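You operate a simulated robot arm through the tools that you are given. There is no shell and no other tool.

The job below is to be done with a simulated robot arm. You get a single attempt, and the scene is never put back.

Task
Put things in order on the long counter top. At the end: the purple pouch stands where the pink cube lamp stood; the black switch module stands where the purple pouch stood; the pink cube lamp from the long counter top stands where the yellow night lamp stood; the yellow night lamp is on the gold plate; whatever was shut is shut again. Leave all else as you found it, and nothing knocked over.

Only the result counts: the job must be done as asked and must still hold three seconds after the hand-in. Knocking over, shifting, dropping, spilling or breaking anything else fails it.

Robot
A 6-joint arm with a two-finger gripper, fixed in place. Base frame: the origin is at the foot of the arm, x ahead of it, y to its left, z up; the work surface is at about z = 0. Units: m, degrees, N and s.
With the tool pointing down near the work surface it reaches from about 0.18 to 0.48 m from the base axis. Its first joint turns from -66.0 to 66.0 degrees. Payload 1.76 kg.
The TCP is the grasp point between the finger pads, 0.029 m short of the fingertips. In the tool frame z runs along the fingers and y along their closing line. The gripper opens to 0.082 m; its body begins 0.058 m behind the TCP.
Orientation is told as [roll, pitch, yaw] about the base's x, y, z axes, in that order, counted from this pose: with the fingers straight down and closing along the base's y, the tool's x points along the base's -x, its y along +y and its z along -z.

Tools
- The arm moves only by the tool step_arm. Its arguments are lists of equal length, an entry for each row: "travel": the shift along the tool's x, y, z in mm, a list of three; "angular": the turn, a rotation vector about the tool's x, y, z in degrees, a list of three; "fingers": the closure, from 0 (fully open) to 1 (shut). In form: {"travel": [[dx, dy, dz], ...], "angular": [[wx, wy, wz], ...], "fingers": [fingers, ...]}. A call has 1 to 20 rows; each row shifts and turns the commanded pose from where the row before left it, along the tool's axes as they then stand. Each row takes 0.2 s and may step no farther than 0.05 m and 8.6 degrees from the row before; otherwise, or with a gripper value out of range, the whole call is refused. Where a pose cannot be reached the arm comes as near as it can. A force on the tool above 40 N (or 10 N above the force at the start of the call, whichever is more), or a blocked arm, ends the call early, and 0.2 s more pass. The fingers move at their own pace (about 0.2035 m/s each) and stop on an object; they squeeze with about 29 N. The grip force told is the motor's: it shows also when the fingers shut on nothing. Time passes only in rows, and 0.2 s behind the last, so rows that do not move let the fingers close. The reply holds the time, the measured pose of the TCP, the force on the tool along the base axes, the opening and the grip force, in the units named above and with some noise, with the torque about the TCP (base axes, N m) and any sound that the robot's microphone picked up.
- Cameras (640 x 400 px; columns grow to the right, rows downward): "scene" is fixed at [0.0668, 0.3459, 0.4166]; the picture's right is [-0.64, -0.77, 0.00], its down [-0.50, 0.41, -0.76] and it looks along [0.59, -0.49, -0.65] (base axes); focal length 257 px, centre (320, 200). "wrist" rides on the gripper at [0.079, 0.004, -0.09] in the tool frame; the picture's right is [-0.05, 1.00, 0.00], its down [-0.71, -0.04, -0.71] and it looks along [-0.71, -0.04, 0.71] (tool axes); focal length 256 px, centre (320, 200). There is no depth. A picture from a camera that has moved, and an enlarged one, comes with that camera's place and axes in the base frame and with its lens.
- capture(camera): a new picture of that camera. It takes no simulated time.
- close_up(camera, box): a new picture of the part [left, top, right, bottom] of that camera's present view, enlarged. It takes no simulated time.
- close_job(): hands the job in; it is judged then, once.

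Places have to be worked out from the pictures, the camera data and where the tool is seen. Open the gripper and draw the arm clear of the work before you hand the job in, unless the task says otherwise.

The tools are called after "Call:" by a JSON object that holds its "method" and its "body". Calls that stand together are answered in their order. step_arm: Moves the arm, as the interface text tells. Its arguments: {"type":"object","properties":{"travel":{"type":"array"},"angular":{"type":"array"},"fingers":{"type":"array"}},"required":["travel","angular","fingers"]} The other tools are called the same way: capture (camera) takes a picture; close_up (camera, box) takes an enlarged picture of a part of a camera's view; close_job () hands the job in.

At the start:

```text
t: 0.0
tool_pos: [0.224, 0.2236, 0.2573]
ee_rot: [0.0, -0.1, 0.0]
ft_force: [-0.4, 0.3, -0.2]
wrist_torque: [0.0, -0.01, 0.03]
finger_gap: 0.0822
finger_force: 0.1
```

scene: 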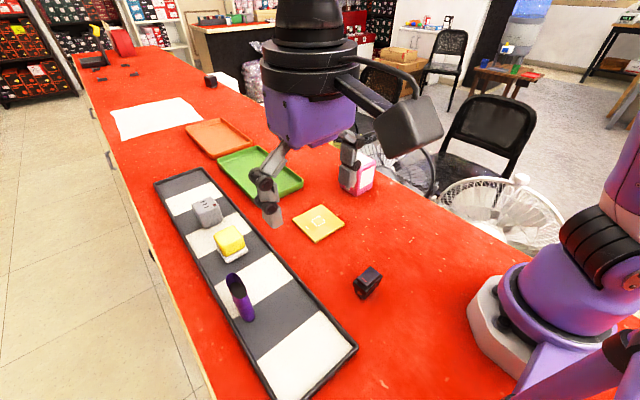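
wrist: 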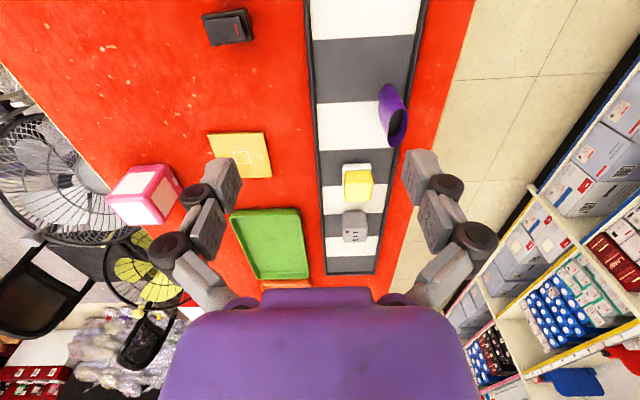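

I'll start by looking closer at both views to identify the objects before moving.

Call:
{"method": "close_up", "body": {"camera": "scene", "box": [140, 130, 400, 400]}}

Call:
{"method": "close_up", "body": {"camera": "wrist", "box": [90, 0, 430, 300]}}

Call:
{"method": "close_up", "body": {"camera": "scene", "box": [300, 120, 420, 310]}}

```text
1.48 times, centred on (270, 265) of scene
camera zoom: at [0.0668, 0.3459, 0.4166], right [-0.64, -0.77, 0.0], down [-0.5, 0.41, -0.76], along [0.59, -0.49, -0.65], focal length 381 px, centre (394, 104)
```

zoom: 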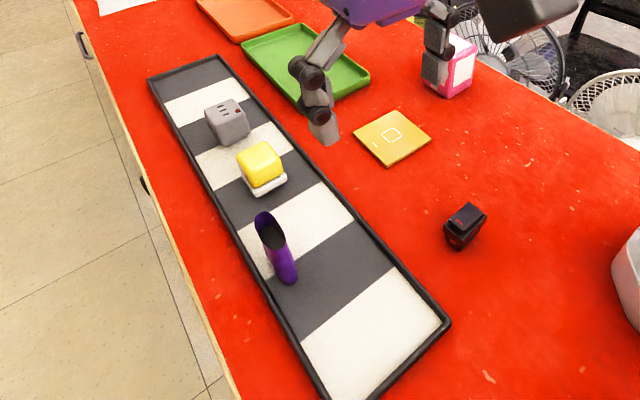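

```text
1.33 times, centred on (260, 150) of wrist
camera zoom: at [0.1442, 0.2276, 0.3474], right [0.05, 1.0, 0.0], down [0.71, -0.04, 0.71], along [0.71, -0.04, -0.71], focal length 341 px, centre (400, 267)
```

zoom: 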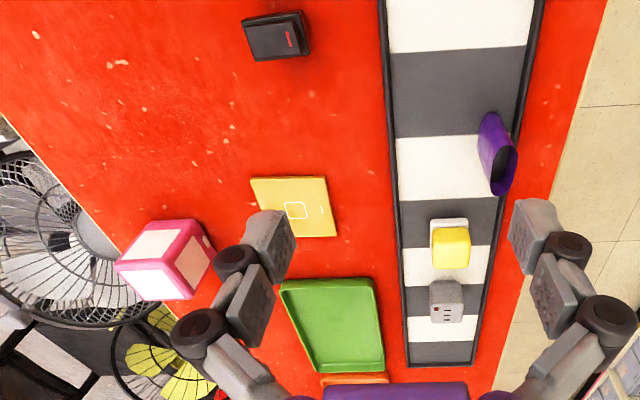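

```text
2.11 times, centred on (360, 215) of scene
camera zoom: at [0.0668, 0.3459, 0.4166], right [-0.64, -0.77, 0.0], down [-0.5, 0.41, -0.76], along [0.59, -0.49, -0.65], focal length 542 px, centre (236, 168)
```

zoom: 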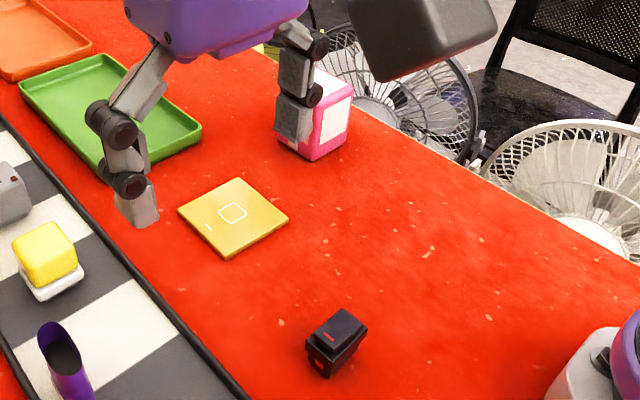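

The tray holds a grey cube, the yellow lamp (about x 0.42, y 0.275) and the purple pouch (about 0.287, 0.31). The gold plate is near (0.384, 0.085), the switch near (0.204, 0.122), and the pink lamp near (0.43, -0.05), hidden behind a finger. I'll move the arm right, staying high, to see everything clearly.

Call:
{"method": "step_arm", "body": {"travel": [[0, -45, 0], [0, -45, 0], [0, -45, 0], [0, -45, 0], [0, -45, 0]], "angular": [[0, 0, 0], [0, 0, 0], [0, 0, 0], [0, 0, 0], [0, 0, 0]], "fingers": [0, 0, 0, 0, 0]}}

```text
t: 1.2
tool_pos: [0.2217, -0.0012, 0.2561]
ee_rot: [0.0, -0.1, 0.0]
ft_force: [-0.1, -0.6, -0.1]
wrist_torque: [0.01, 0.03, 0.0]
finger_gap: 0.0821
finger_force: 0.1
```

Arm is at y≈0, still high. I'll take both pictures.

Call:
{"method": "capture", "body": {"camera": "scene"}}

Call:
{"method": "capture", "body": {"camera": "wrist"}}

```text
taken
```

scene: 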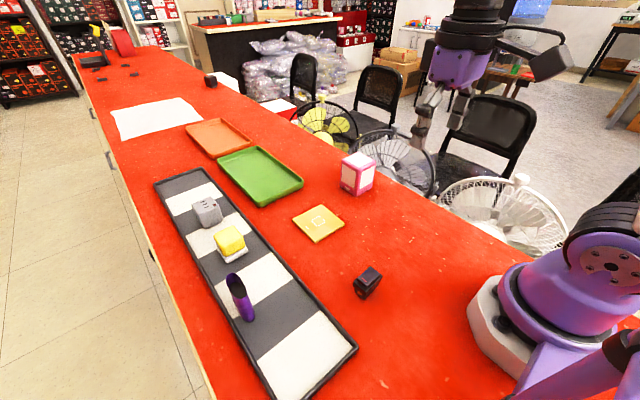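

```text
taken
camera wrist: at [0.1436, 0.0018, 0.3463], right [0.05, 1.0, 0.0], down [0.71, -0.04, 0.71], along [0.71, -0.04, -0.71], focal length 256 px, centre (320, 200)
```

wrist: 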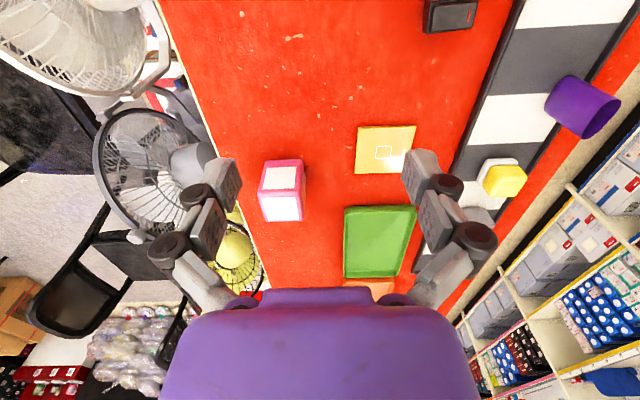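

All objects are now unobstructed in the scene camera. I'll enlarge each one to locate corners and bases.

Call:
{"method": "close_up", "body": {"camera": "scene", "box": [320, 140, 400, 205]}}

Call:
{"method": "close_up", "body": {"camera": "scene", "box": [180, 180, 276, 270]}}

Call:
{"method": "close_up", "body": {"camera": "scene", "box": [200, 255, 296, 335]}}

Call:
{"method": "close_up", "body": {"camera": "scene", "box": [280, 195, 400, 310]}}

```text
6.15 times, centred on (360, 172) of scene
camera zoom: at [0.0668, 0.3459, 0.4166], right [-0.64, -0.77, 0.0], down [-0.5, 0.41, -0.76], along [0.59, -0.49, -0.65], focal length 1584 px, centre (74, 369)
```

zoom: 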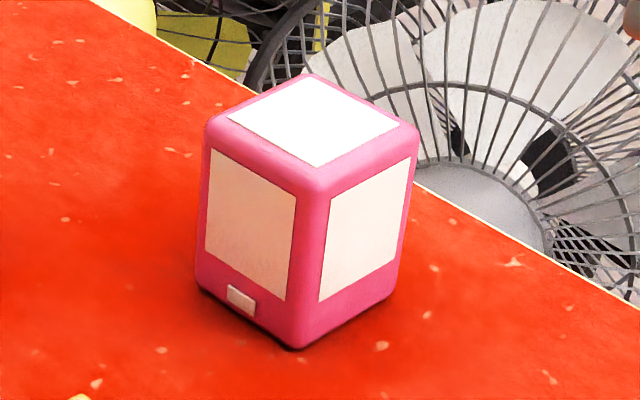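

```text
4.44 times, centred on (228, 225) of scene
camera zoom: at [0.0668, 0.3459, 0.4166], right [-0.64, -0.77, 0.0], down [-0.5, 0.41, -0.76], along [0.59, -0.49, -0.65], focal length 1144 px, centre (729, 89)
```

zoom: 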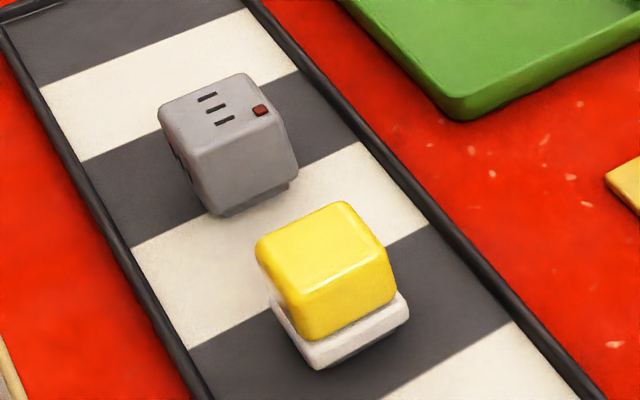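

```text
5.00 times, centred on (248, 295) of scene
camera zoom: at [0.0668, 0.3459, 0.4166], right [-0.64, -0.77, 0.0], down [-0.5, 0.41, -0.76], along [0.59, -0.49, -0.65], focal length 1287 px, centre (680, -275)
```

zoom: 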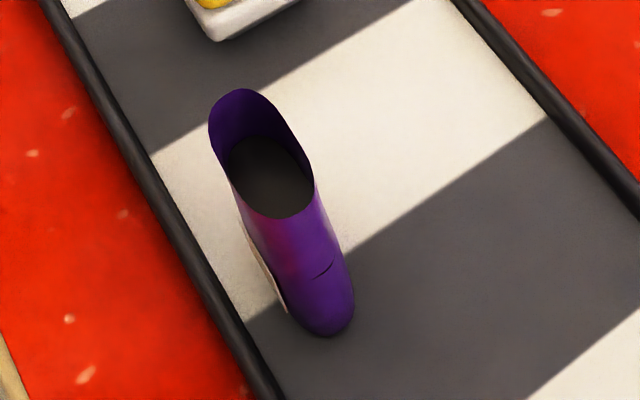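

```text
3.48 times, centred on (340, 252) of scene
camera zoom: at [0.0668, 0.3459, 0.4166], right [-0.64, -0.77, 0.0], down [-0.5, 0.41, -0.76], along [0.59, -0.49, -0.65], focal length 895 px, centre (250, 17)
```

zoom: 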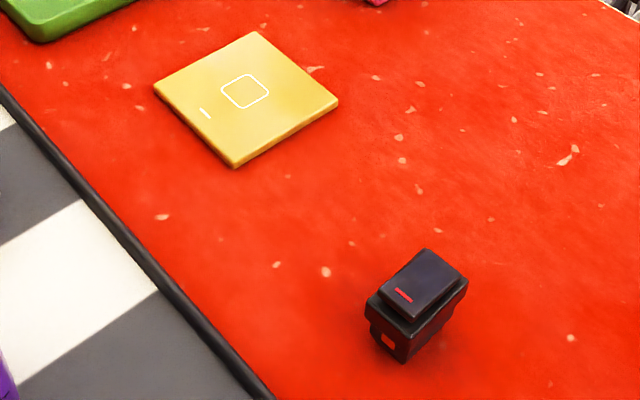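

My estimates from the corners: the yellow lamp base is about 45 mm square, centred at (0.434, 0.269). The pink lamp is about 60 mm wide and 75 mm high, near (0.425, -0.077), and the pouch is about 45×22×80 mm near (0.305, 0.31). The plate centre is (0.385, 0.085) and the switch is at (0.206, 0.122). I'll go near the yellow lamp, still high, to look closer with the wrist camera.

Call:
{"method": "step_arm", "body": {"travel": [[-18, 38, 8], [-18, 38, 8], [-18, 38, 8], [-18, 38, 8], [-18, 38, 8], [-18, 38, 8], [-18, 38, 8]], "angular": [[0, 0, 0], [0, 0, 0], [0, 0, 0], [0, 0, 0], [0, 0, 0], [0, 0, 0], [0, 0, 0]], "fingers": [0, 0, 0, 0, 0, 0, 0]}}

Call:
{"method": "capture", "body": {"camera": "wrist"}}

Call:
{"method": "capture", "body": {"camera": "scene"}}

```text
t: 2.8
tool_pos: [0.3465, 0.2643, 0.2026]
ee_rot: [-0.1, 0.1, 0.0]
ft_force: [-0.3, 0.3, 0.5]
wrist_torque: [0.02, -0.01, 0.02]
finger_gap: 0.0821
finger_force: 0.0
```

```text
taken
camera wrist: at [0.2679, 0.2691, 0.2926], right [0.05, 1.0, 0.0], down [0.71, -0.04, 0.71], along [0.7, -0.04, -0.71], focal length 256 px, centre (320, 200)
```

wrist: 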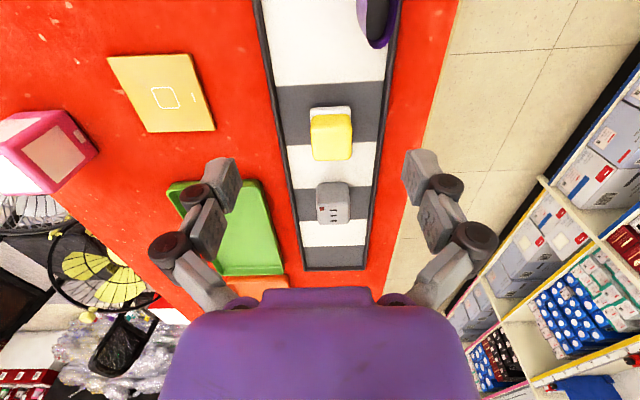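

```text
taken
```

scene: 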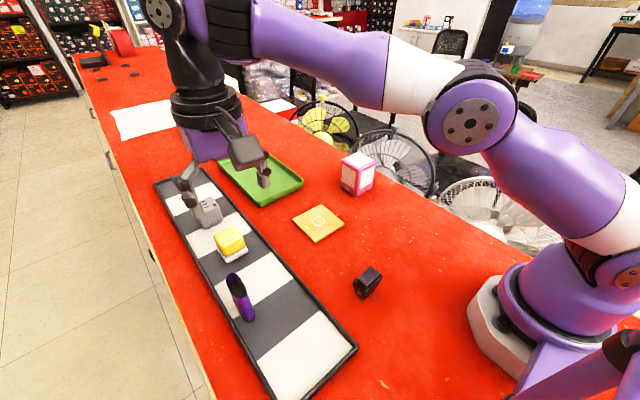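

The lamp is visible ahead. I'll enlarge the wrist view of the yellow lamp and its surroundings for precise coordinates.

Call:
{"method": "close_up", "body": {"camera": "wrist", "box": [250, 80, 410, 240]}}

Call:
{"method": "close_up", "body": {"camera": "wrist", "box": [0, 40, 240, 200]}}

```text
2.50 times, centred on (330, 160) of wrist
camera zoom: at [0.2679, 0.2691, 0.2926], right [0.05, 1.0, 0.0], down [0.71, -0.04, 0.71], along [0.7, -0.04, -0.71], focal length 640 px, centre (295, 300)
```

zoom: 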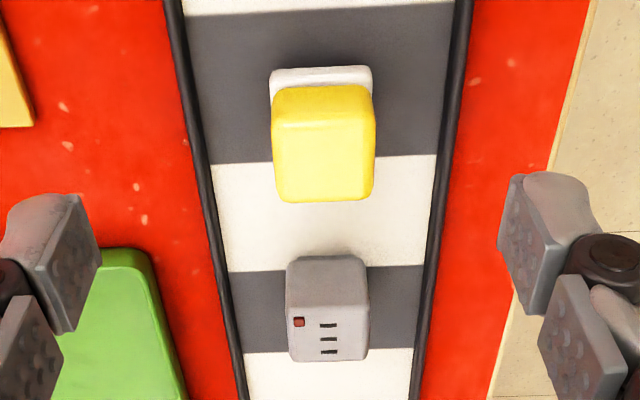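

```text
2.50 times, centred on (120, 120) of wrist
camera zoom: at [0.2679, 0.2691, 0.2926], right [0.05, 1.0, 0.0], down [0.71, -0.04, 0.71], along [0.7, -0.04, -0.71], focal length 640 px, centre (820, 400)
```

zoom: 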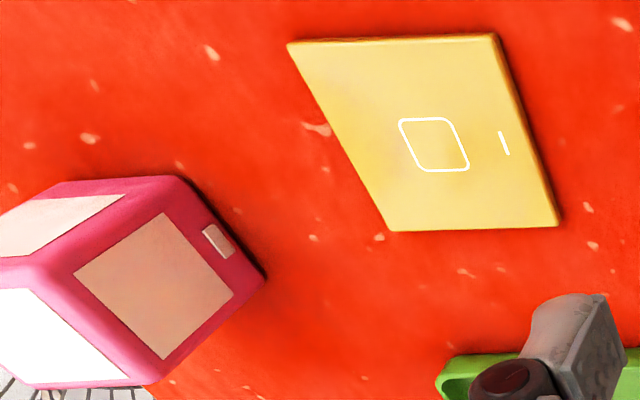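

From this view the yellow lamp's near edge is at x≈0.405 and its y centre at ≈0.273. It is about 47 mm wide with its top near z≈0.048, and the tray's inside runs y≈0.215–0.335. I'll test reach by moving above the lamp with no tilt.

Call:
{"method": "step_arm", "body": {"travel": [[-28, 3, 25], [-28, 3, 25], [-27, 3, 25]], "angular": [[0, 0, 0], [0, 0, 0], [0, 0, 0]], "fingers": [0, 0, 0]}}

Call:
{"method": "capture", "body": {"camera": "wrist"}}

```text
t: 3.6
tool_pos: [0.393, 0.2491, 0.1328]
ee_rot: [0.0, 0.0, 0.0]
ft_force: [0.3, -0.9, 0.6]
wrist_torque: [0.02, 0.0, 0.01]
finger_gap: 0.0817
finger_force: 0.0
out of reach, approached as far as the arm can: row 1, 2, 3
```

```text
taken
camera wrist: at [0.3146, 0.253, 0.2218], right [0.05, 1.0, 0.0], down [0.71, -0.04, 0.71], along [0.71, -0.04, -0.71], focal length 256 px, centre (320, 200)
```

wrist: 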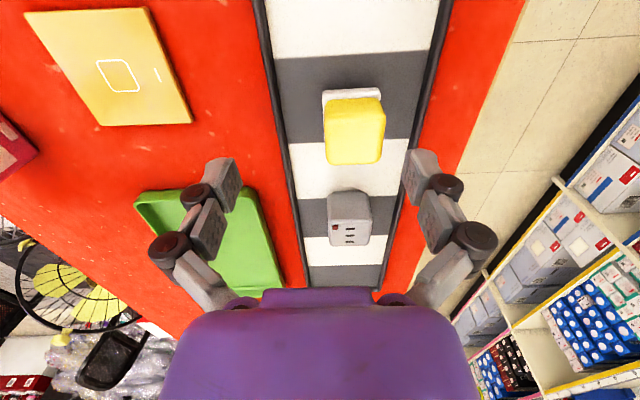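

Straight down, the arm stops at radius 0.465, so the yellow spot (radius ≈0.51) needs an outward tilt of about 20°. Tilted, the wrist camera would hang near the pouch at (0.32, 0.28), so I'll clear the pouch first. The order will be: pink lamp to a temporary spot, pouch to the pink spot, yellow to the plate, pink to the yellow spot, switch to the pouch spot. Raising now.

Call:
{"method": "step_arm", "body": {"travel": [[20, 0, -40], [20, -20, -40]], "angular": [[0, 0, 0], [0, 0, 0]], "fingers": [0, 0]}}

```text
t: 4.2
tool_pos: [0.3541, 0.2316, 0.2117]
ee_rot: [0.0, 0.0, 0.0]
ft_force: [-0.4, -0.1, 0.5]
wrist_torque: [-0.04, 0.03, 0.0]
finger_gap: 0.0818
finger_force: 0.1
```

The commanded pose follows the real one when clipped. Now I'll move toward the pink lamp, staying high, to view it.

Call:
{"method": "step_arm", "body": {"travel": [[4, -43, 0], [4, -43, 0], [4, -43, 0], [4, -43, 0], [4, -43, 0], [4, -43, 0], [4, -43, 0]], "angular": [[0, 0, 0], [0, 0, 0], [0, 0, 0], [0, 0, 0], [0, 0, 0], [0, 0, 0], [0, 0, 0]], "fingers": [0, 0, 0, 0, 0, 0, 0]}}

Call:
{"method": "close_up", "body": {"camera": "wrist", "box": [220, 0, 420, 200]}}

Call:
{"method": "capture", "body": {"camera": "wrist"}}

```text
t: 5.8
tool_pos: [0.3284, -0.0741, 0.2111]
ee_rot: [0.0, 0.0, 0.0]
ft_force: [-0.5, 0.7, 0.2]
wrist_torque: [0.0, 0.0, 0.02]
finger_gap: 0.082
finger_force: 0.0
```

```text
2.00 times, centred on (320, 100) of wrist
camera zoom: at [0.2491, -0.0697, 0.3004], right [0.05, 1.0, 0.0], down [0.71, -0.04, 0.71], along [0.71, -0.04, -0.71], focal length 512 px, centre (320, 400)
```

zoom: 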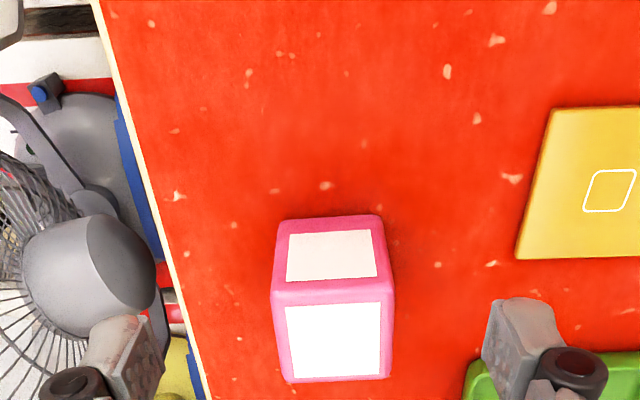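

```text
taken
camera wrist: at [0.2491, -0.0697, 0.3004], right [0.05, 1.0, 0.0], down [0.71, -0.04, 0.71], along [0.71, -0.04, -0.71], focal length 256 px, centre (320, 200)
```

wrist: 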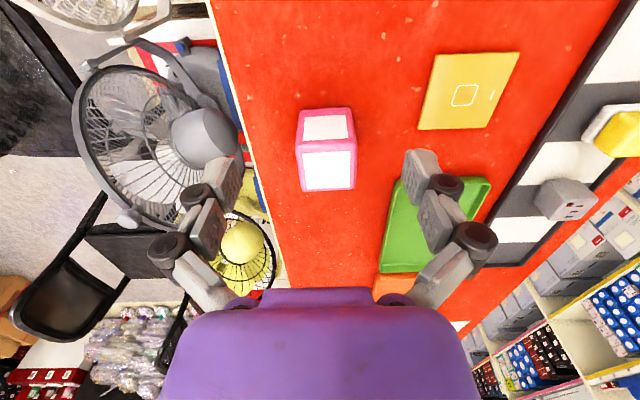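

The pink lamp is aligned with the axes: x 0.394–0.455, y -0.102 to -0.041, so its centre is ≈(0.4245, -0.072), about 61 mm wide and 73 mm tall. I'll move above it and check alignment before descending.

Call:
{"method": "step_arm", "body": {"travel": [[-32, 0.7, 18], [-32, 0.7, 18], [-32, 0.7, 18]], "angular": [[0, 0, 0], [0, 0, 0], [0, 0, 0]], "fingers": [0, 0, 0]}}

Call:
{"method": "capture", "body": {"camera": "wrist"}}

Call:
{"method": "capture", "body": {"camera": "scene"}}

```text
t: 6.6
tool_pos: [0.4234, -0.0692, 0.1554]
ee_rot: [-0.1, -0.1, 0.0]
ft_force: [-1.2, 0.0, -0.3]
wrist_torque: [0.03, -0.01, 0.04]
finger_gap: 0.0819
finger_force: 0.0
```

```text
taken
camera wrist: at [0.344, -0.0657, 0.2461], right [0.05, 1.0, 0.0], down [0.71, -0.04, 0.71], along [0.71, -0.04, -0.71], focal length 256 px, centre (320, 200)
```

wrist: 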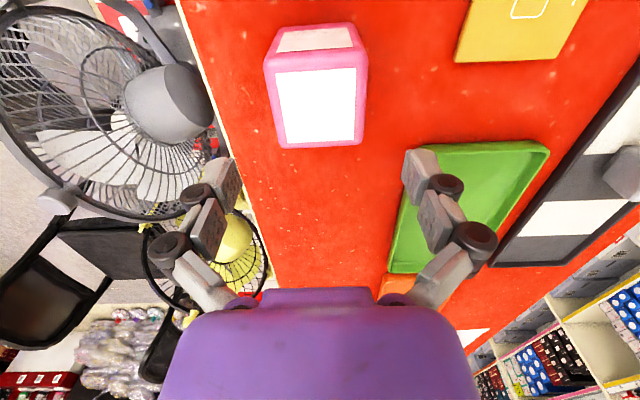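

```text
taken
```

scene: 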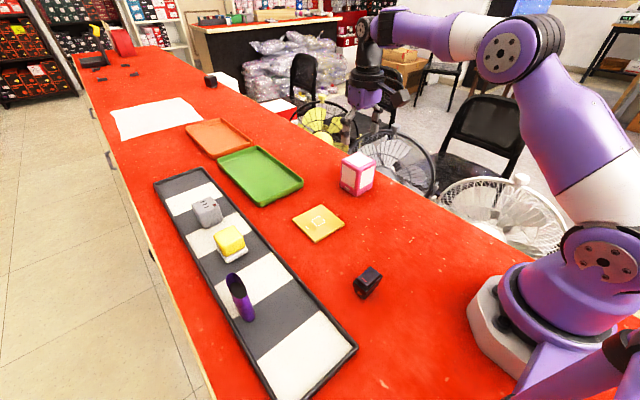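

Refined lamp centre is (0.4244, -0.0713), which becomes the target spot for the pouch. I'll nudge over and descend to TCP z≈0.055, above the little button.

Call:
{"method": "step_arm", "body": {"travel": [[-1, -2, 0], [0, 0, 30], [0, 0, 30], [0, 0, 25], [0, 0, 15]], "angular": [[0, 0, 0], [0, 0, 0], [0, 0, 0], [0, 0, 0], [0, 0, 0]], "fingers": [0, 0, 0, 0, 0]}}

Call:
{"method": "capture", "body": {"camera": "wrist"}}

Call:
{"method": "close_up", "body": {"camera": "scene", "box": [310, 110, 410, 205]}}

```text
t: 7.8
tool_pos: [0.4228, -0.072, 0.0564]
ee_rot: [0.0, 0.1, 0.0]
ft_force: [-0.4, 0.0, 0.7]
wrist_torque: [0.01, 0.01, -0.03]
finger_gap: 0.0818
finger_force: 0.0
```

```text
taken
camera wrist: at [0.3448, -0.0693, 0.1459], right [0.05, 1.0, 0.0], down [0.71, -0.04, 0.71], along [0.71, -0.04, -0.71], focal length 256 px, centre (320, 200)
```

wrist: 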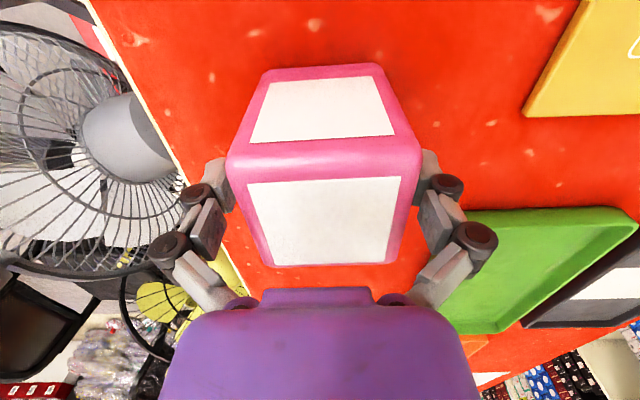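

```text
4.21 times, centred on (360, 158) of scene
camera zoom: at [0.0668, 0.3459, 0.4166], right [-0.64, -0.77, 0.0], down [-0.5, 0.41, -0.76], along [0.59, -0.49, -0.65], focal length 1084 px, centre (152, 379)
```

zoom: 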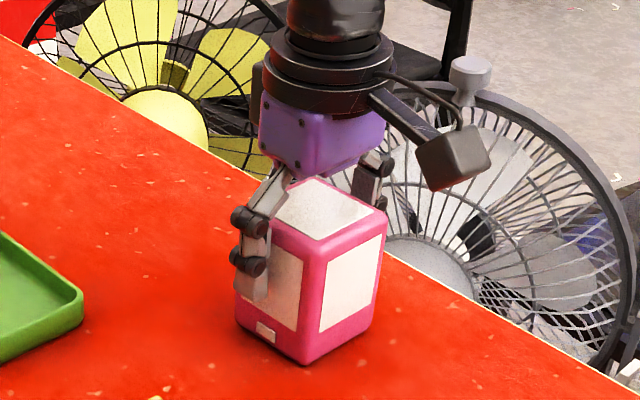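

The fingers straddle the lamp evenly, so I'll close the grip now.

Call:
{"method": "step_arm", "body": {"travel": [[0, 0, 0], [0, 0, 0], [0, 0, 0]], "angular": [[0, 0, 0], [0, 0, 0], [0, 0, 0]], "fingers": [0.2, 1, 1]}}

```text
t: 8.6
tool_pos: [0.4231, -0.0736, 0.0562]
ee_rot: [0.0, -0.1, 0.0]
ft_force: [1.8, 2.1, 3.8]
wrist_torque: [0.26, -0.09, 0.0]
finger_gap: 0.0634
finger_force: 29.1
```

The grip holds at 63.4 mm. I'll lift gently and check the load.

Call:
{"method": "step_arm", "body": {"travel": [[0, 0, -10], [0, 0, -20], [0, 0, -30]], "angular": [[0, 0, 0], [0, 0, 0], [0, 0, 0]], "fingers": [1, 1, 1]}}

Call:
{"method": "close_up", "body": {"camera": "scene", "box": [310, 90, 410, 205]}}

```text
t: 9.4
tool_pos: [0.4227, -0.0741, 0.116]
ee_rot: [0.0, 0.0, 0.0]
ft_force: [-0.1, 0.7, -2.4]
wrist_torque: [0.02, -0.01, 0.03]
finger_gap: 0.0636
finger_force: 29.2
```

```text
3.48 times, centred on (360, 148) of scene
camera zoom: at [0.0668, 0.3459, 0.4166], right [-0.64, -0.77, 0.0], down [-0.5, 0.41, -0.76], along [0.59, -0.49, -0.65], focal length 895 px, centre (181, 383)
```

zoom: 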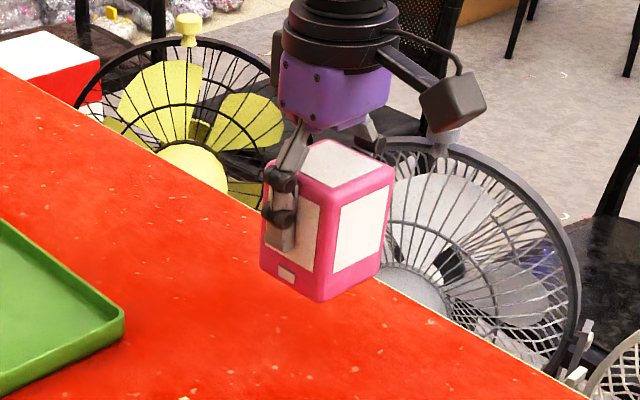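

The lamp is lifted upright (about 2.5 N). Carrying it to the free spot near (0.29, -0.03).

Call:
{"method": "step_arm", "body": {"travel": [[33, 11, 0], [33, 11, 0], [33, 11, 0], [33, 11, 0], [0, 0, 25], [0, 0, 20], [0, 0, 12]], "angular": [[0, 0, 0], [0, 0, 0], [0, 0, 0], [0, 0, 0], [0, 0, 0], [0, 0, 0], [0, 0, 0]], "fingers": [1, 1, 1, 1, 1, 1, 1]}}

```text
t: 11.0
tool_pos: [0.2895, -0.0277, 0.0607]
ee_rot: [-0.1, 0.0, 0.0]
ft_force: [0.3, 0.0, -2.0]
wrist_torque: [-0.03, -0.01, 0.0]
finger_gap: 0.0636
finger_force: 29.4
```

The TCP is at z=0.0607, about 4 mm above contact. I'll lower slowly until it touches.

Call:
{"method": "step_arm", "body": {"travel": [[0, 0, 2], [0, 0, 1.5], [0, 0, 1], [0, 0, 0]], "angular": [[0, 0, 0], [0, 0, 0], [0, 0, 0], [0, 0, 0]], "fingers": [1, 1, 1, 1]}}

```text
t: 12.0
tool_pos: [0.2921, -0.0278, 0.0559]
ee_rot: [0.1, 0.0, 0.1]
ft_force: [-5.2, -0.2, 20.3]
wrist_torque: [0.03, 0.1, 0.0]
finger_gap: 0.0637
finger_force: 29.4
```

It's in contact (20 N upward). I'll ease up slightly and open the fingers.

Call:
{"method": "step_arm", "body": {"travel": [[0, 0, -0.6], [0, 0, 0], [0, 0, 0], [0, 0, 0]], "angular": [[0, 0, 0], [0, 0, 0], [0, 0, 0], [0, 0, 0]], "fingers": [1, 0.15, 0, 0]}}

Call:
{"method": "capture", "body": {"camera": "wrist"}}

```text
t: 13.0
tool_pos: [0.2908, -0.0273, 0.0571]
ee_rot: [0.0, -0.1, 0.0]
ft_force: [0.0, 0.5, 0.2]
wrist_torque: [0.01, -0.05, 0.0]
finger_gap: 0.0818
finger_force: 0.1
```

```text
taken
camera wrist: at [0.2132, -0.0244, 0.1456], right [0.05, 1.0, 0.0], down [0.71, -0.04, 0.71], along [0.71, -0.04, -0.71], focal length 256 px, centre (320, 200)
```

wrist: 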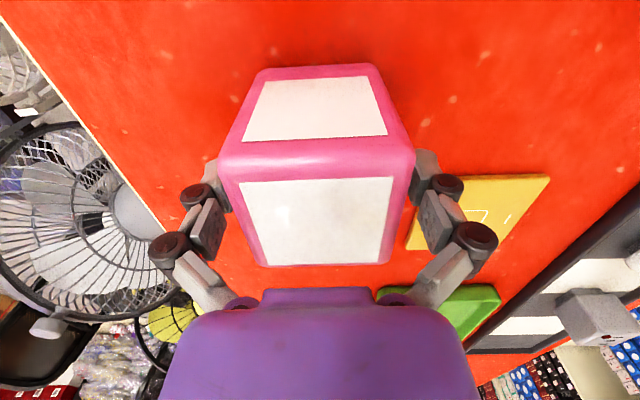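

Released; the lamp stands upright at about (0.291, -0.028). I'll rise and go look at the pouch from close by.

Call:
{"method": "step_arm", "body": {"travel": [[0, 0, -40], [0, 0, -48], [0, 0, -48], [6, 40, 0], [6, 40, 0], [6, 40, 0], [6, 40, 0], [6, 40, 0], [6, 40, 0], [6, 40, 0], [6, 40, 0]], "angular": [[0, 0, 0], [0, 0, 0], [0, 0, 0], [0, 0, 0], [0, 0, 0], [0, 0, 0], [0, 0, 0], [0, 0, 0], [0, 0, 0], [0, 0, 0], [0, 0, 0]], "fingers": [0, 0, 0, 0, 0, 0, 0, 0, 0, 0, 0]}}

Call:
{"method": "capture", "body": {"camera": "wrist"}}

Call:
{"method": "capture", "body": {"camera": "scene"}}

```text
t: 15.4
tool_pos: [0.2466, 0.2939, 0.191]
ee_rot: [0.0, 0.0, 0.0]
ft_force: [0.0, 0.4, -0.7]
wrist_torque: [0.0, -0.02, 0.0]
finger_gap: 0.0817
finger_force: 0.2
```

```text
taken
camera wrist: at [0.1679, 0.2964, 0.2824], right [0.05, 1.0, 0.0], down [0.71, -0.04, 0.71], along [0.71, -0.04, -0.71], focal length 256 px, centre (320, 200)
```

wrist: 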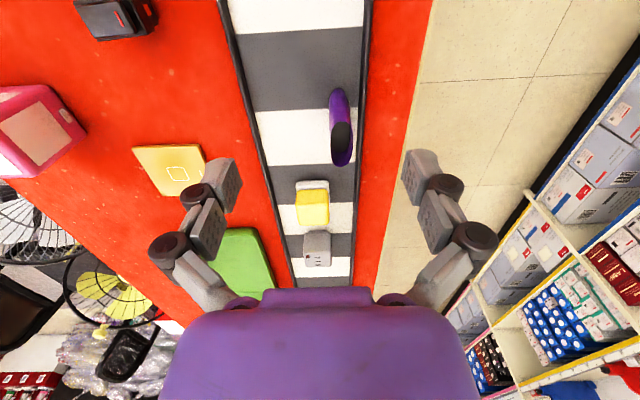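

```text
taken
```

scene: 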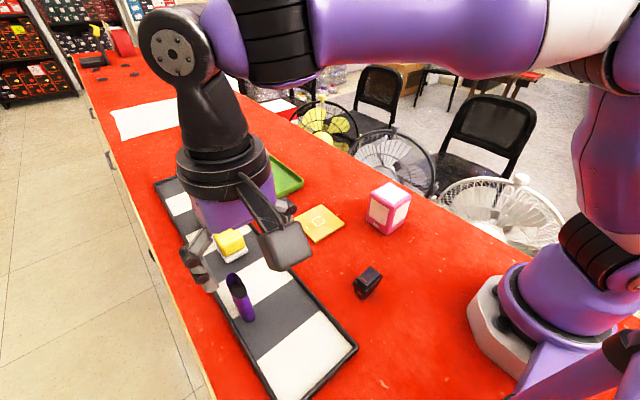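

Call:
{"method": "close_up", "body": {"camera": "wrist", "box": [280, 70, 400, 190]}}

Call:
{"method": "close_up", "body": {"camera": "scene", "box": [200, 255, 290, 335]}}

```text
3.33 times, centred on (340, 130) of wrist
camera zoom: at [0.1679, 0.2964, 0.2824], right [0.05, 1.0, 0.0], down [0.71, -0.04, 0.71], along [0.71, -0.04, -0.71], focal length 853 px, centre (253, 433)
```

zoom: 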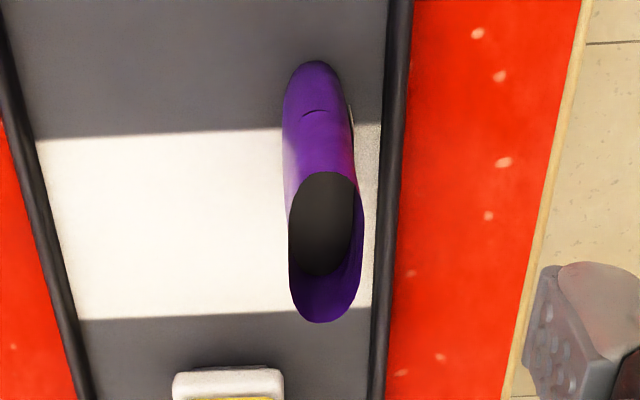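

```text
5.00 times, centred on (245, 295) of scene
camera zoom: at [0.0668, 0.3458, 0.4166], right [-0.64, -0.77, 0.0], down [-0.5, 0.41, -0.76], along [0.59, -0.49, -0.65], focal length 1287 px, centre (695, -275)
```

zoom: 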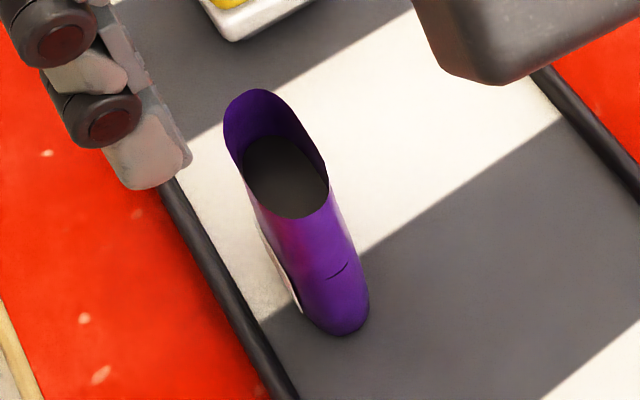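

Both views agree on the pouch: x 0.280–0.325, y 0.299–0.320, top at 0.074–0.080, and aligned with x, so its centre is ≈(0.3025, 0.3095). I'll move over it with the fingers narrowed to about 55 mm and verify.

Call:
{"method": "step_arm", "body": {"travel": [[-28, 8, 10], [-28, 7.6, 20]], "angular": [[0, 0, 0], [0, 0, 0]], "fingers": [0.33, 0.33]}}

Call:
{"method": "capture", "body": {"camera": "wrist"}}

Call:
{"method": "close_up", "body": {"camera": "scene", "box": [170, 195, 300, 335]}}

```text
t: 16.0
tool_pos: [0.3002, 0.3067, 0.161]
ee_rot: [0.0, 0.0, 0.0]
ft_force: [-0.3, -0.2, 0.5]
wrist_torque: [0.0, -0.01, 0.02]
finger_gap: 0.0546
finger_force: 0.1
```

```text
taken
camera wrist: at [0.2211, 0.3099, 0.2516], right [0.05, 1.0, 0.0], down [0.71, -0.04, 0.71], along [0.71, -0.04, -0.71], focal length 256 px, centre (320, 200)
```

wrist: 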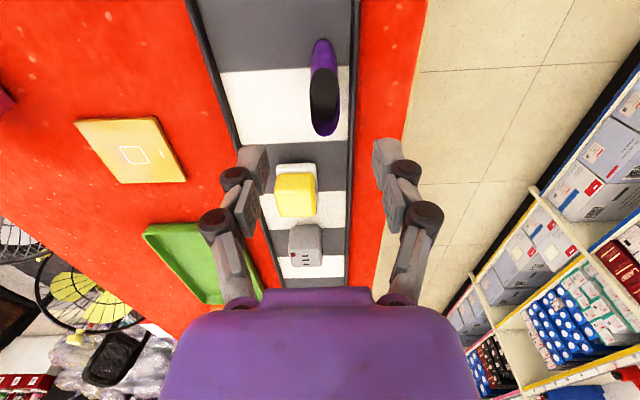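

```text
2.86 times, centred on (235, 265) of scene
camera zoom: at [0.0668, 0.3459, 0.4166], right [-0.64, -0.77, 0.0], down [-0.5, 0.41, -0.76], along [0.59, -0.49, -0.65], focal length 736 px, centre (563, 14)
```

zoom: 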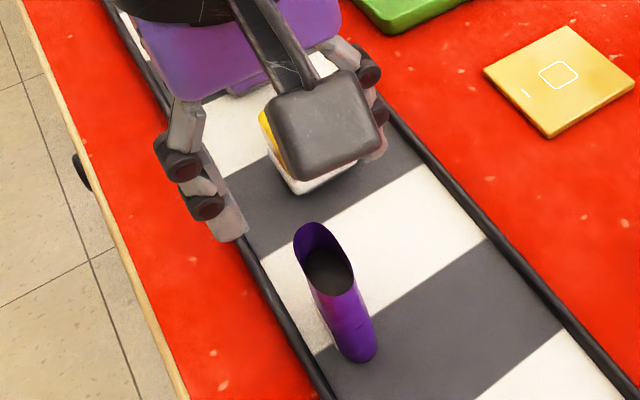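

The refined pouch centre is (0.3015, 0.309) and the TCP is at (0.300, 0.307). I'll nudge and descend to z≈0.053 around it.

Call:
{"method": "step_arm", "body": {"travel": [[-1.5, 2.3, 0], [0, 0, 35], [0, 0, 35], [0, 0, 25], [0, 0, 13]], "angular": [[0, 0, 0], [0, 0, 0], [0, 0, 0], [0, 0, 0], [0, 0, 0]], "fingers": [0.33, 0.33, 0.33, 0.33, 0.33]}}

Call:
{"method": "capture", "body": {"camera": "wrist"}}

Call:
{"method": "close_up", "body": {"camera": "scene", "box": [170, 215, 300, 335]}}

```text
t: 17.2
tool_pos: [0.3021, 0.3086, 0.0538]
ee_rot: [0.0, 0.0, -0.1]
ft_force: [0.6, -0.4, 0.8]
wrist_torque: [-0.01, -0.02, -0.04]
finger_gap: 0.0548
finger_force: 0.0
```

```text
taken
camera wrist: at [0.224, 0.3117, 0.1433], right [0.05, 1.0, 0.0], down [0.71, -0.04, 0.71], along [0.71, -0.04, -0.71], focal length 256 px, centre (320, 200)
```

wrist: 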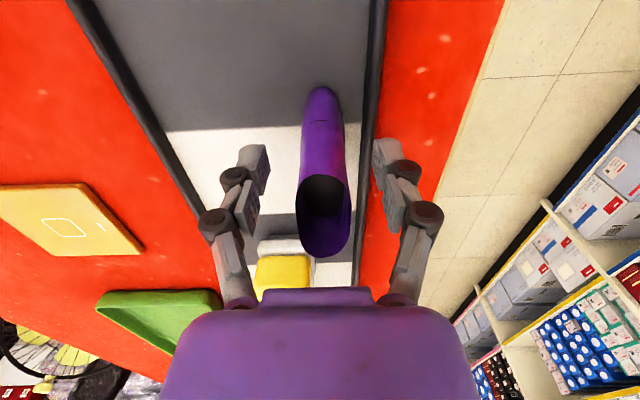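

```text
3.33 times, centred on (235, 275) of scene
camera zoom: at [0.0668, 0.3459, 0.4166], right [-0.64, -0.77, 0.0], down [-0.5, 0.41, -0.76], along [0.59, -0.49, -0.65], focal length 858 px, centre (603, -50)
```

zoom: 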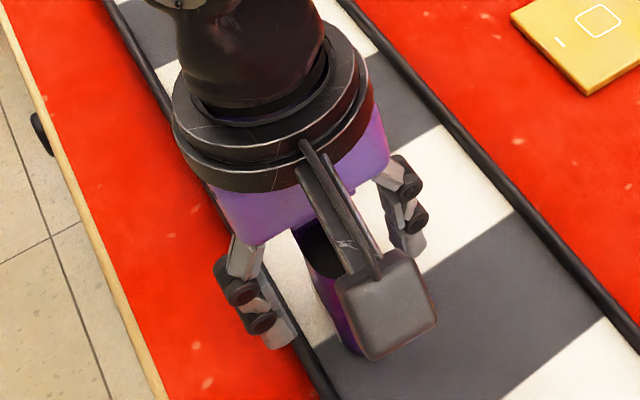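

The pouch is centred between the fingers. Closing in stages.

Call:
{"method": "step_arm", "body": {"travel": [[0, 0, 0], [0, 0, 0], [0, 0, 0], [0, 0, 0]], "angular": [[0, 0, 0], [0, 0, 0], [0, 0, 0], [0, 0, 0]], "fingers": [0.6, 0.68, 1, 1]}}

```text
t: 18.2
tool_pos: [0.3024, 0.3083, 0.0543]
ee_rot: [0.0, 0.0, -0.1]
ft_force: [0.2, 0.1, 0.9]
wrist_torque: [0.01, -0.02, -0.03]
finger_gap: 0.0207
finger_force: 29.5
```

Gripped at 20.7 mm. Lifting.

Call:
{"method": "step_arm", "body": {"travel": [[0, 0, -10], [0, 0, -30], [0, 0, -45]], "angular": [[0, 0, 0], [0, 0, 0], [0, 0, 0]], "fingers": [1, 1, 1]}}

Call:
{"method": "capture", "body": {"camera": "wrist"}}

Call:
{"method": "capture", "body": {"camera": "scene"}}

```text
t: 19.0
tool_pos: [0.3004, 0.3104, 0.1403]
ee_rot: [0.0, 0.1, 0.0]
ft_force: [-0.1, -0.8, -0.2]
wrist_torque: [0.0, -0.01, 0.0]
finger_gap: 0.0209
finger_force: 29.3
```

```text
taken
camera wrist: at [0.2222, 0.3131, 0.2299], right [0.05, 1.0, 0.0], down [0.71, -0.04, 0.71], along [0.71, -0.04, -0.71], focal length 256 px, centre (320, 200)
```

wrist: 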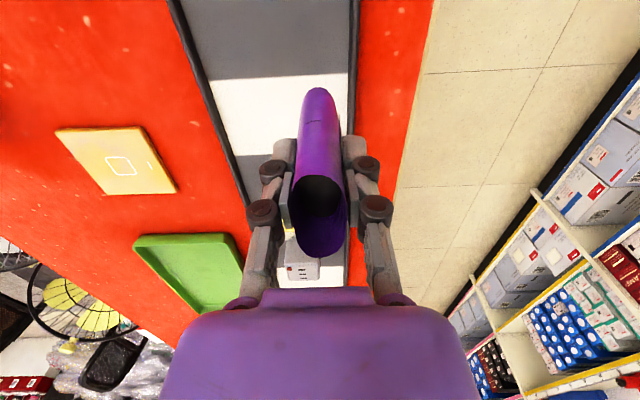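

```text
taken
```

scene: 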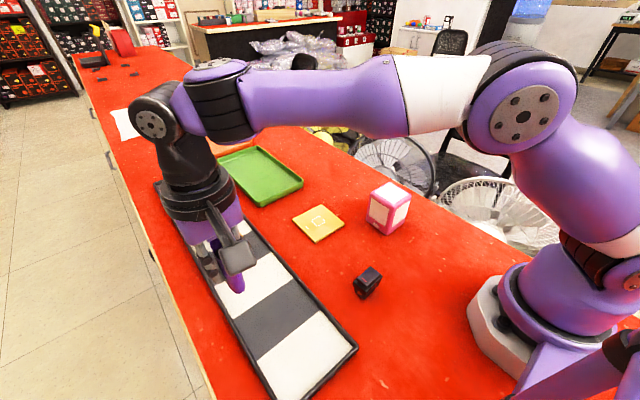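

The pouch is held upright. Carrying it to the old pink-lamp spot (0.4244, -0.0715) at this height.

Call:
{"method": "step_arm", "body": {"travel": [[-13.7, -42.4, 0], [-13.7, -42.4, 0], [-13.7, -42.4, 0], [-13.7, -42.4, 0], [-13.7, -42.4, 0], [-13.7, -42.4, 0], [-13.7, -42.4, 0], [-13.7, -42.4, 0], [-13.7, -42.4, 0], [0, 0, 0]], "angular": [[0, 0, 0], [0, 0, 0], [0, 0, 0], [0, 0, 0], [0, 0, 0], [0, 0, 0], [0, 0, 0], [0, 0, 0], [0, 0, 0], [0, 0, 0]], "fingers": [1, 1, 1, 1, 1, 1, 1, 1, 1, 1]}}

Call:
{"method": "close_up", "body": {"camera": "scene", "box": [300, 80, 430, 240]}}

Call:
{"method": "capture", "body": {"camera": "wrist"}}

```text
t: 21.2
tool_pos: [0.4227, -0.0714, 0.138]
ee_rot: [0.0, 0.0, -0.1]
ft_force: [-0.1, 0.0, -0.9]
wrist_torque: [0.02, 0.01, -0.02]
finger_gap: 0.0208
finger_force: 28.5
```

```text
2.50 times, centred on (365, 160) of scene
camera zoom: at [0.0668, 0.3458, 0.4166], right [-0.64, -0.77, 0.0], down [-0.5, 0.41, -0.76], along [0.59, -0.49, -0.65], focal length 644 px, centre (208, 300)
```

zoom: 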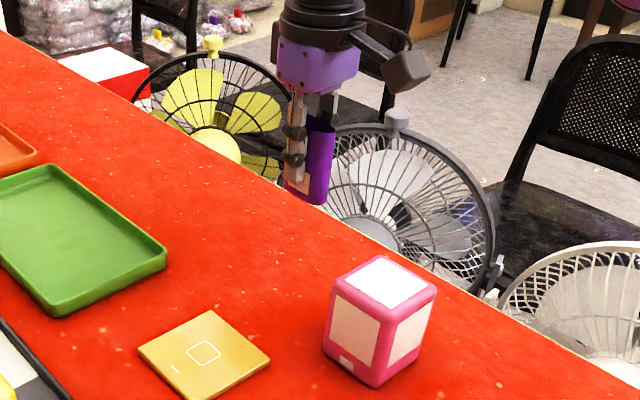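

```text
taken
camera wrist: at [0.3442, -0.0677, 0.2275], right [0.05, 1.0, 0.0], down [0.71, -0.04, 0.71], along [0.71, -0.04, -0.71], focal length 256 px, centre (320, 200)
```

wrist: 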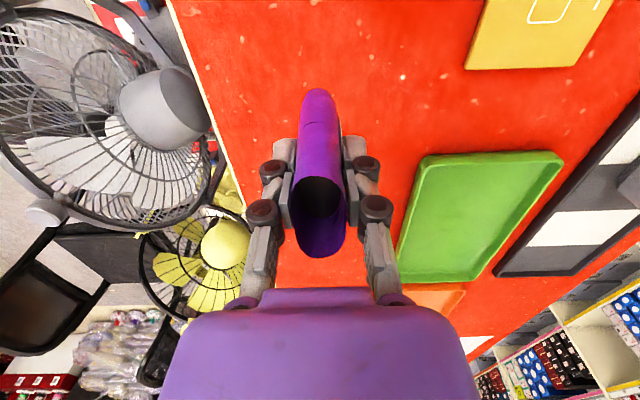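

In position at (0.4227, -0.0714). I'll lower most of the way, nudging 1.5 mm outward.

Call:
{"method": "step_arm", "body": {"travel": [[-1.5, 0, 30], [0, 0, 30], [0, 0, 20], [0, 0, 2], [0, 0, 0]], "angular": [[0, 0, 0], [0, 0, 0], [0, 0, 0], [0, 0, 0], [0, 0, 0]], "fingers": [1, 1, 1, 1, 1]}}

Call:
{"method": "close_up", "body": {"camera": "scene", "box": [310, 110, 410, 210]}}

```text
t: 22.4
tool_pos: [0.4243, -0.0716, 0.0565]
ee_rot: [0.0, -0.1, 0.0]
ft_force: [0.0, -0.3, 0.6]
wrist_torque: [0.0, 0.0, -0.01]
finger_gap: 0.0209
finger_force: 28.9
```

```text
4.00 times, centred on (360, 160) of scene
camera zoom: at [0.0668, 0.3459, 0.4166], right [-0.64, -0.77, 0.0], down [-0.5, 0.41, -0.76], along [0.59, -0.49, -0.65], focal length 1030 px, centre (160, 360)
```

zoom: 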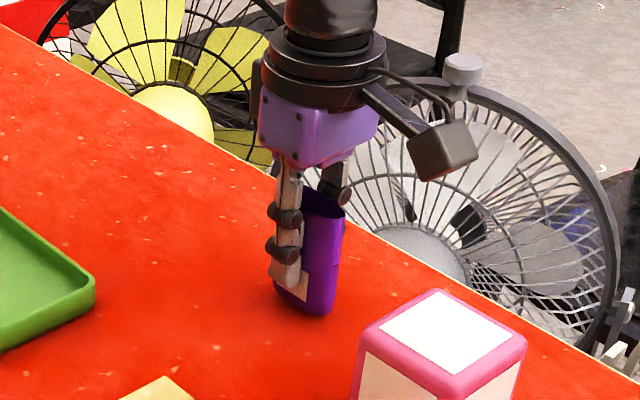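

Still just above the counter. I'll lower in 1 mm steps until contact.

Call:
{"method": "step_arm", "body": {"travel": [[0, 0, 1], [0, 0, 1], [0, 0, 1], [0, 0, 0]], "angular": [[0, 0, 0], [0, 0, 0], [0, 0, 0], [0, 0, 0]], "fingers": [1, 1, 1, 1]}}

```text
t: 23.4
tool_pos: [0.4261, -0.0723, 0.054]
ee_rot: [0.0, 0.0, 0.0]
ft_force: [-0.1, 1.1, -0.1]
wrist_torque: [0.0, 0.01, -0.02]
finger_gap: 0.021
finger_force: 29.0
```

Call:
{"method": "step_arm", "body": {"travel": [[0, 0, 1], [0, 0, 1], [0, 0, 0]], "angular": [[0, 0, 0], [0, 0, 0], [0, 0, 0]], "fingers": [1, 1, 1]}}

```text
t: 24.2
tool_pos: [0.4267, -0.0733, 0.0525]
ee_rot: [0.0, 0.0, 0.0]
ft_force: [1.3, -0.2, -0.5]
wrist_torque: [-0.04, 0.03, 0.02]
finger_gap: 0.021
finger_force: 28.9
```

No contact yet, so I'll continue gently.

Call:
{"method": "step_arm", "body": {"travel": [[0, 0, 1], [0, 0, 0]], "angular": [[0, 0, 0], [0, 0, 0]], "fingers": [1, 1]}}

```text
t: 24.8
tool_pos: [0.4256, -0.0723, 0.0525]
ee_rot: [0.0, 0.0, 0.0]
ft_force: [0.2, 0.0, -0.2]
wrist_torque: [0.02, -0.03, 0.02]
finger_gap: 0.0213
finger_force: 29.2
```

Call:
{"method": "step_arm", "body": {"travel": [[0, 0, 1], [0, 0, 0]], "angular": [[0, 0, 0], [0, 0, 0]], "fingers": [1, 1]}}

Call:
{"method": "close_up", "body": {"camera": "scene", "box": [335, 150, 375, 190]}}

```text
t: 25.4
tool_pos: [0.4256, -0.0719, 0.0504]
ee_rot: [0.0, -0.1, 0.0]
ft_force: [-0.4, 0.3, 0.1]
wrist_torque: [-0.02, 0.01, 0.02]
finger_gap: 0.0209
finger_force: 29.6
```

```text
10.00 times, centred on (355, 170) of scene
camera zoom: at [0.0668, 0.3459, 0.4166], right [-0.64, -0.77, 0.0], down [-0.5, 0.41, -0.76], along [0.59, -0.49, -0.65], focal length 2574 px, centre (-30, 500)
```

zoom: 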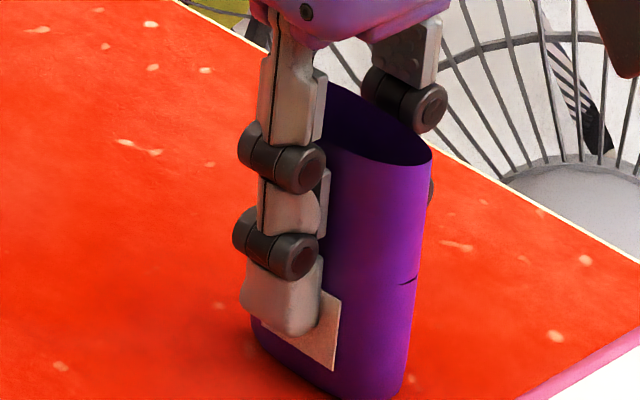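

Very close to the surface now; another millimetre at a time.

Call:
{"method": "step_arm", "body": {"travel": [[0, 0, 1], [0, 0, 0]], "angular": [[0, 0, 0], [0, 0, 0]], "fingers": [1, 1]}}

```text
t: 26.0
tool_pos: [0.4259, -0.0723, 0.0489]
ee_rot: [0.0, 0.0, 0.0]
ft_force: [-0.6, -0.4, -0.5]
wrist_torque: [0.01, 0.0, -0.01]
finger_gap: 0.0209
finger_force: 28.7
```

Call:
{"method": "step_arm", "body": {"travel": [[0, 0, 1], [0, 0, 0]], "angular": [[0, 0, 0], [0, 0, 0]], "fingers": [1, 1]}}

```text
t: 26.6
tool_pos: [0.4268, -0.073, 0.0496]
ee_rot: [0.1, 0.0, 0.1]
ft_force: [-6.4, 1.5, 16.3]
wrist_torque: [0.05, 0.35, -0.02]
finger_gap: 0.0211
finger_force: 29.1
```

Contact reached (16 N). I'll ease off a little, then open slowly so the pouch stays upright.

Call:
{"method": "step_arm", "body": {"travel": [[0, 0, -0.7], [0, 0, 0], [0, 0, 0], [0, 0, 0], [0, 0, 0]], "angular": [[0, 0, 0], [0, 0, 0], [0, 0, 0], [0, 0, 0], [0, 0, 0]], "fingers": [1, 0.72, 0.65, 0.5, 0.4]}}

Call:
{"method": "capture", "body": {"camera": "wrist"}}

Call:
{"method": "close_up", "body": {"camera": "scene", "box": [325, 130, 385, 190]}}

```text
t: 27.8
tool_pos: [0.427, -0.0724, 0.0491]
ee_rot: [0.0, -0.1, 0.0]
ft_force: [0.0, 0.5, -0.1]
wrist_torque: [-0.03, 0.02, 0.01]
finger_gap: 0.0492
finger_force: 0.1
```

```text
taken
camera wrist: at [0.3479, -0.0686, 0.1385], right [0.05, 1.0, 0.0], down [0.71, -0.04, 0.71], along [0.71, -0.04, -0.71], focal length 256 px, centre (320, 200)
```

wrist: 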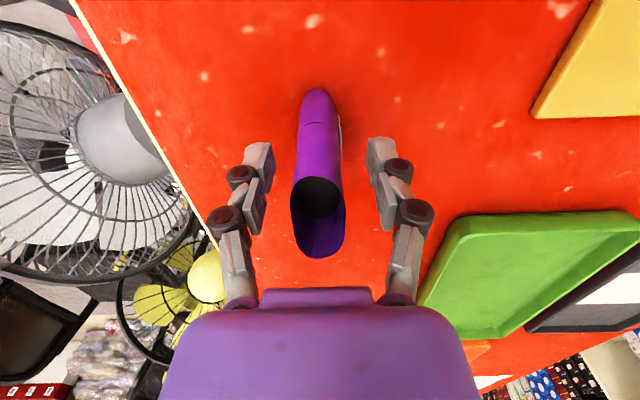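

```text
6.67 times, centred on (355, 160) of scene
camera zoom: at [0.0668, 0.3459, 0.4166], right [-0.64, -0.77, 0.0], down [-0.5, 0.41, -0.76], along [0.59, -0.49, -0.65], focal length 1716 px, centre (87, 467)
```

zoom: 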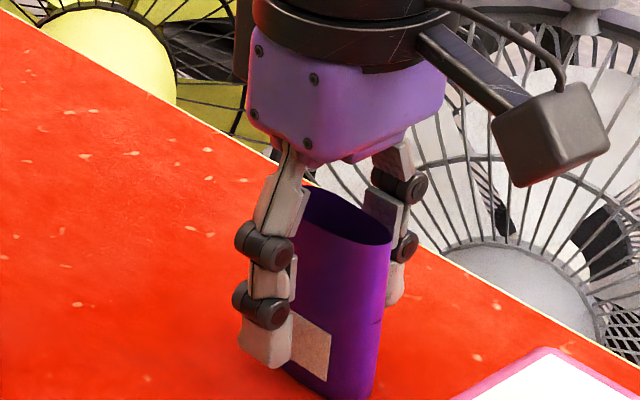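

The pouch stands on its own at ≈(0.426, -0.072). I'll rise straight up slowly, then go toward the yellow lamp and tilt the tool outward 24°.

Call:
{"method": "step_arm", "body": {"travel": [[0, 0, -15], [0, 0, -30], [0, 0, -45], [0, 0, -45], [8.4, 41.5, 0], [8.4, 41.5, 0], [8.4, 41.5, 0], [8.4, 41.5, 0], [8.4, 41.5, 0], [8.4, 41.5, 0], [8.4, 41.5, 0], [8.4, 41.5, 0]], "angular": [[0, 0, 0], [0, 0, 0], [0, 0, 0], [0, 0, 0], [0, 0, 0], [0, 0, 0], [0, 0, 0], [0, 0, 0], [0, 0, 0], [0, 0, 0], [0, 0, 0], [0, 0, 0]], "fingers": [0.4, 0.2, 0.2, 0.2, 0.2, 0.2, 0.2, 0.2, 0.2, 0.2, 0.2, 0.2]}}

Call:
{"method": "capture", "body": {"camera": "scene"}}

Call:
{"method": "capture", "body": {"camera": "wrist"}}

```text
t: 30.4
tool_pos: [0.3581, 0.2621, 0.1835]
ee_rot: [0.0, 0.0, 0.0]
ft_force: [0.1, -0.4, 0.5]
wrist_torque: [-0.05, -0.01, 0.0]
finger_gap: 0.0657
finger_force: 0.0
```

```text
taken
```

scene: 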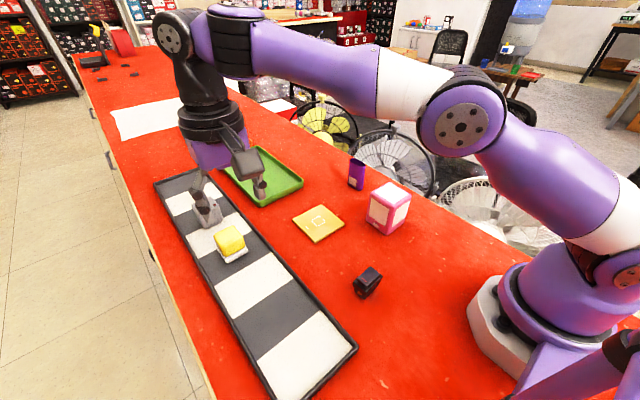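

```text
taken
camera wrist: at [0.2793, 0.2653, 0.2733], right [0.05, 1.0, 0.0], down [0.71, -0.04, 0.71], along [0.71, -0.04, -0.71], focal length 256 px, centre (320, 200)
```

wrist: 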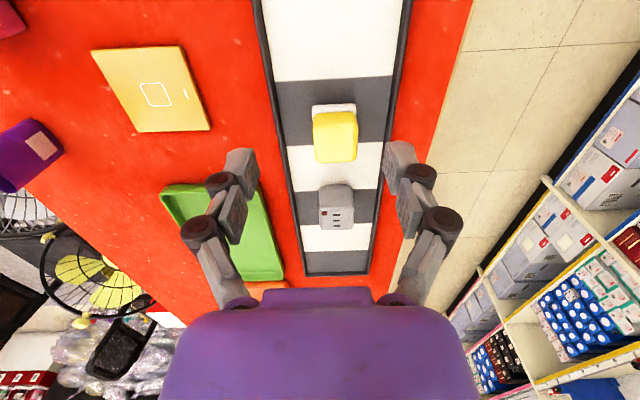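

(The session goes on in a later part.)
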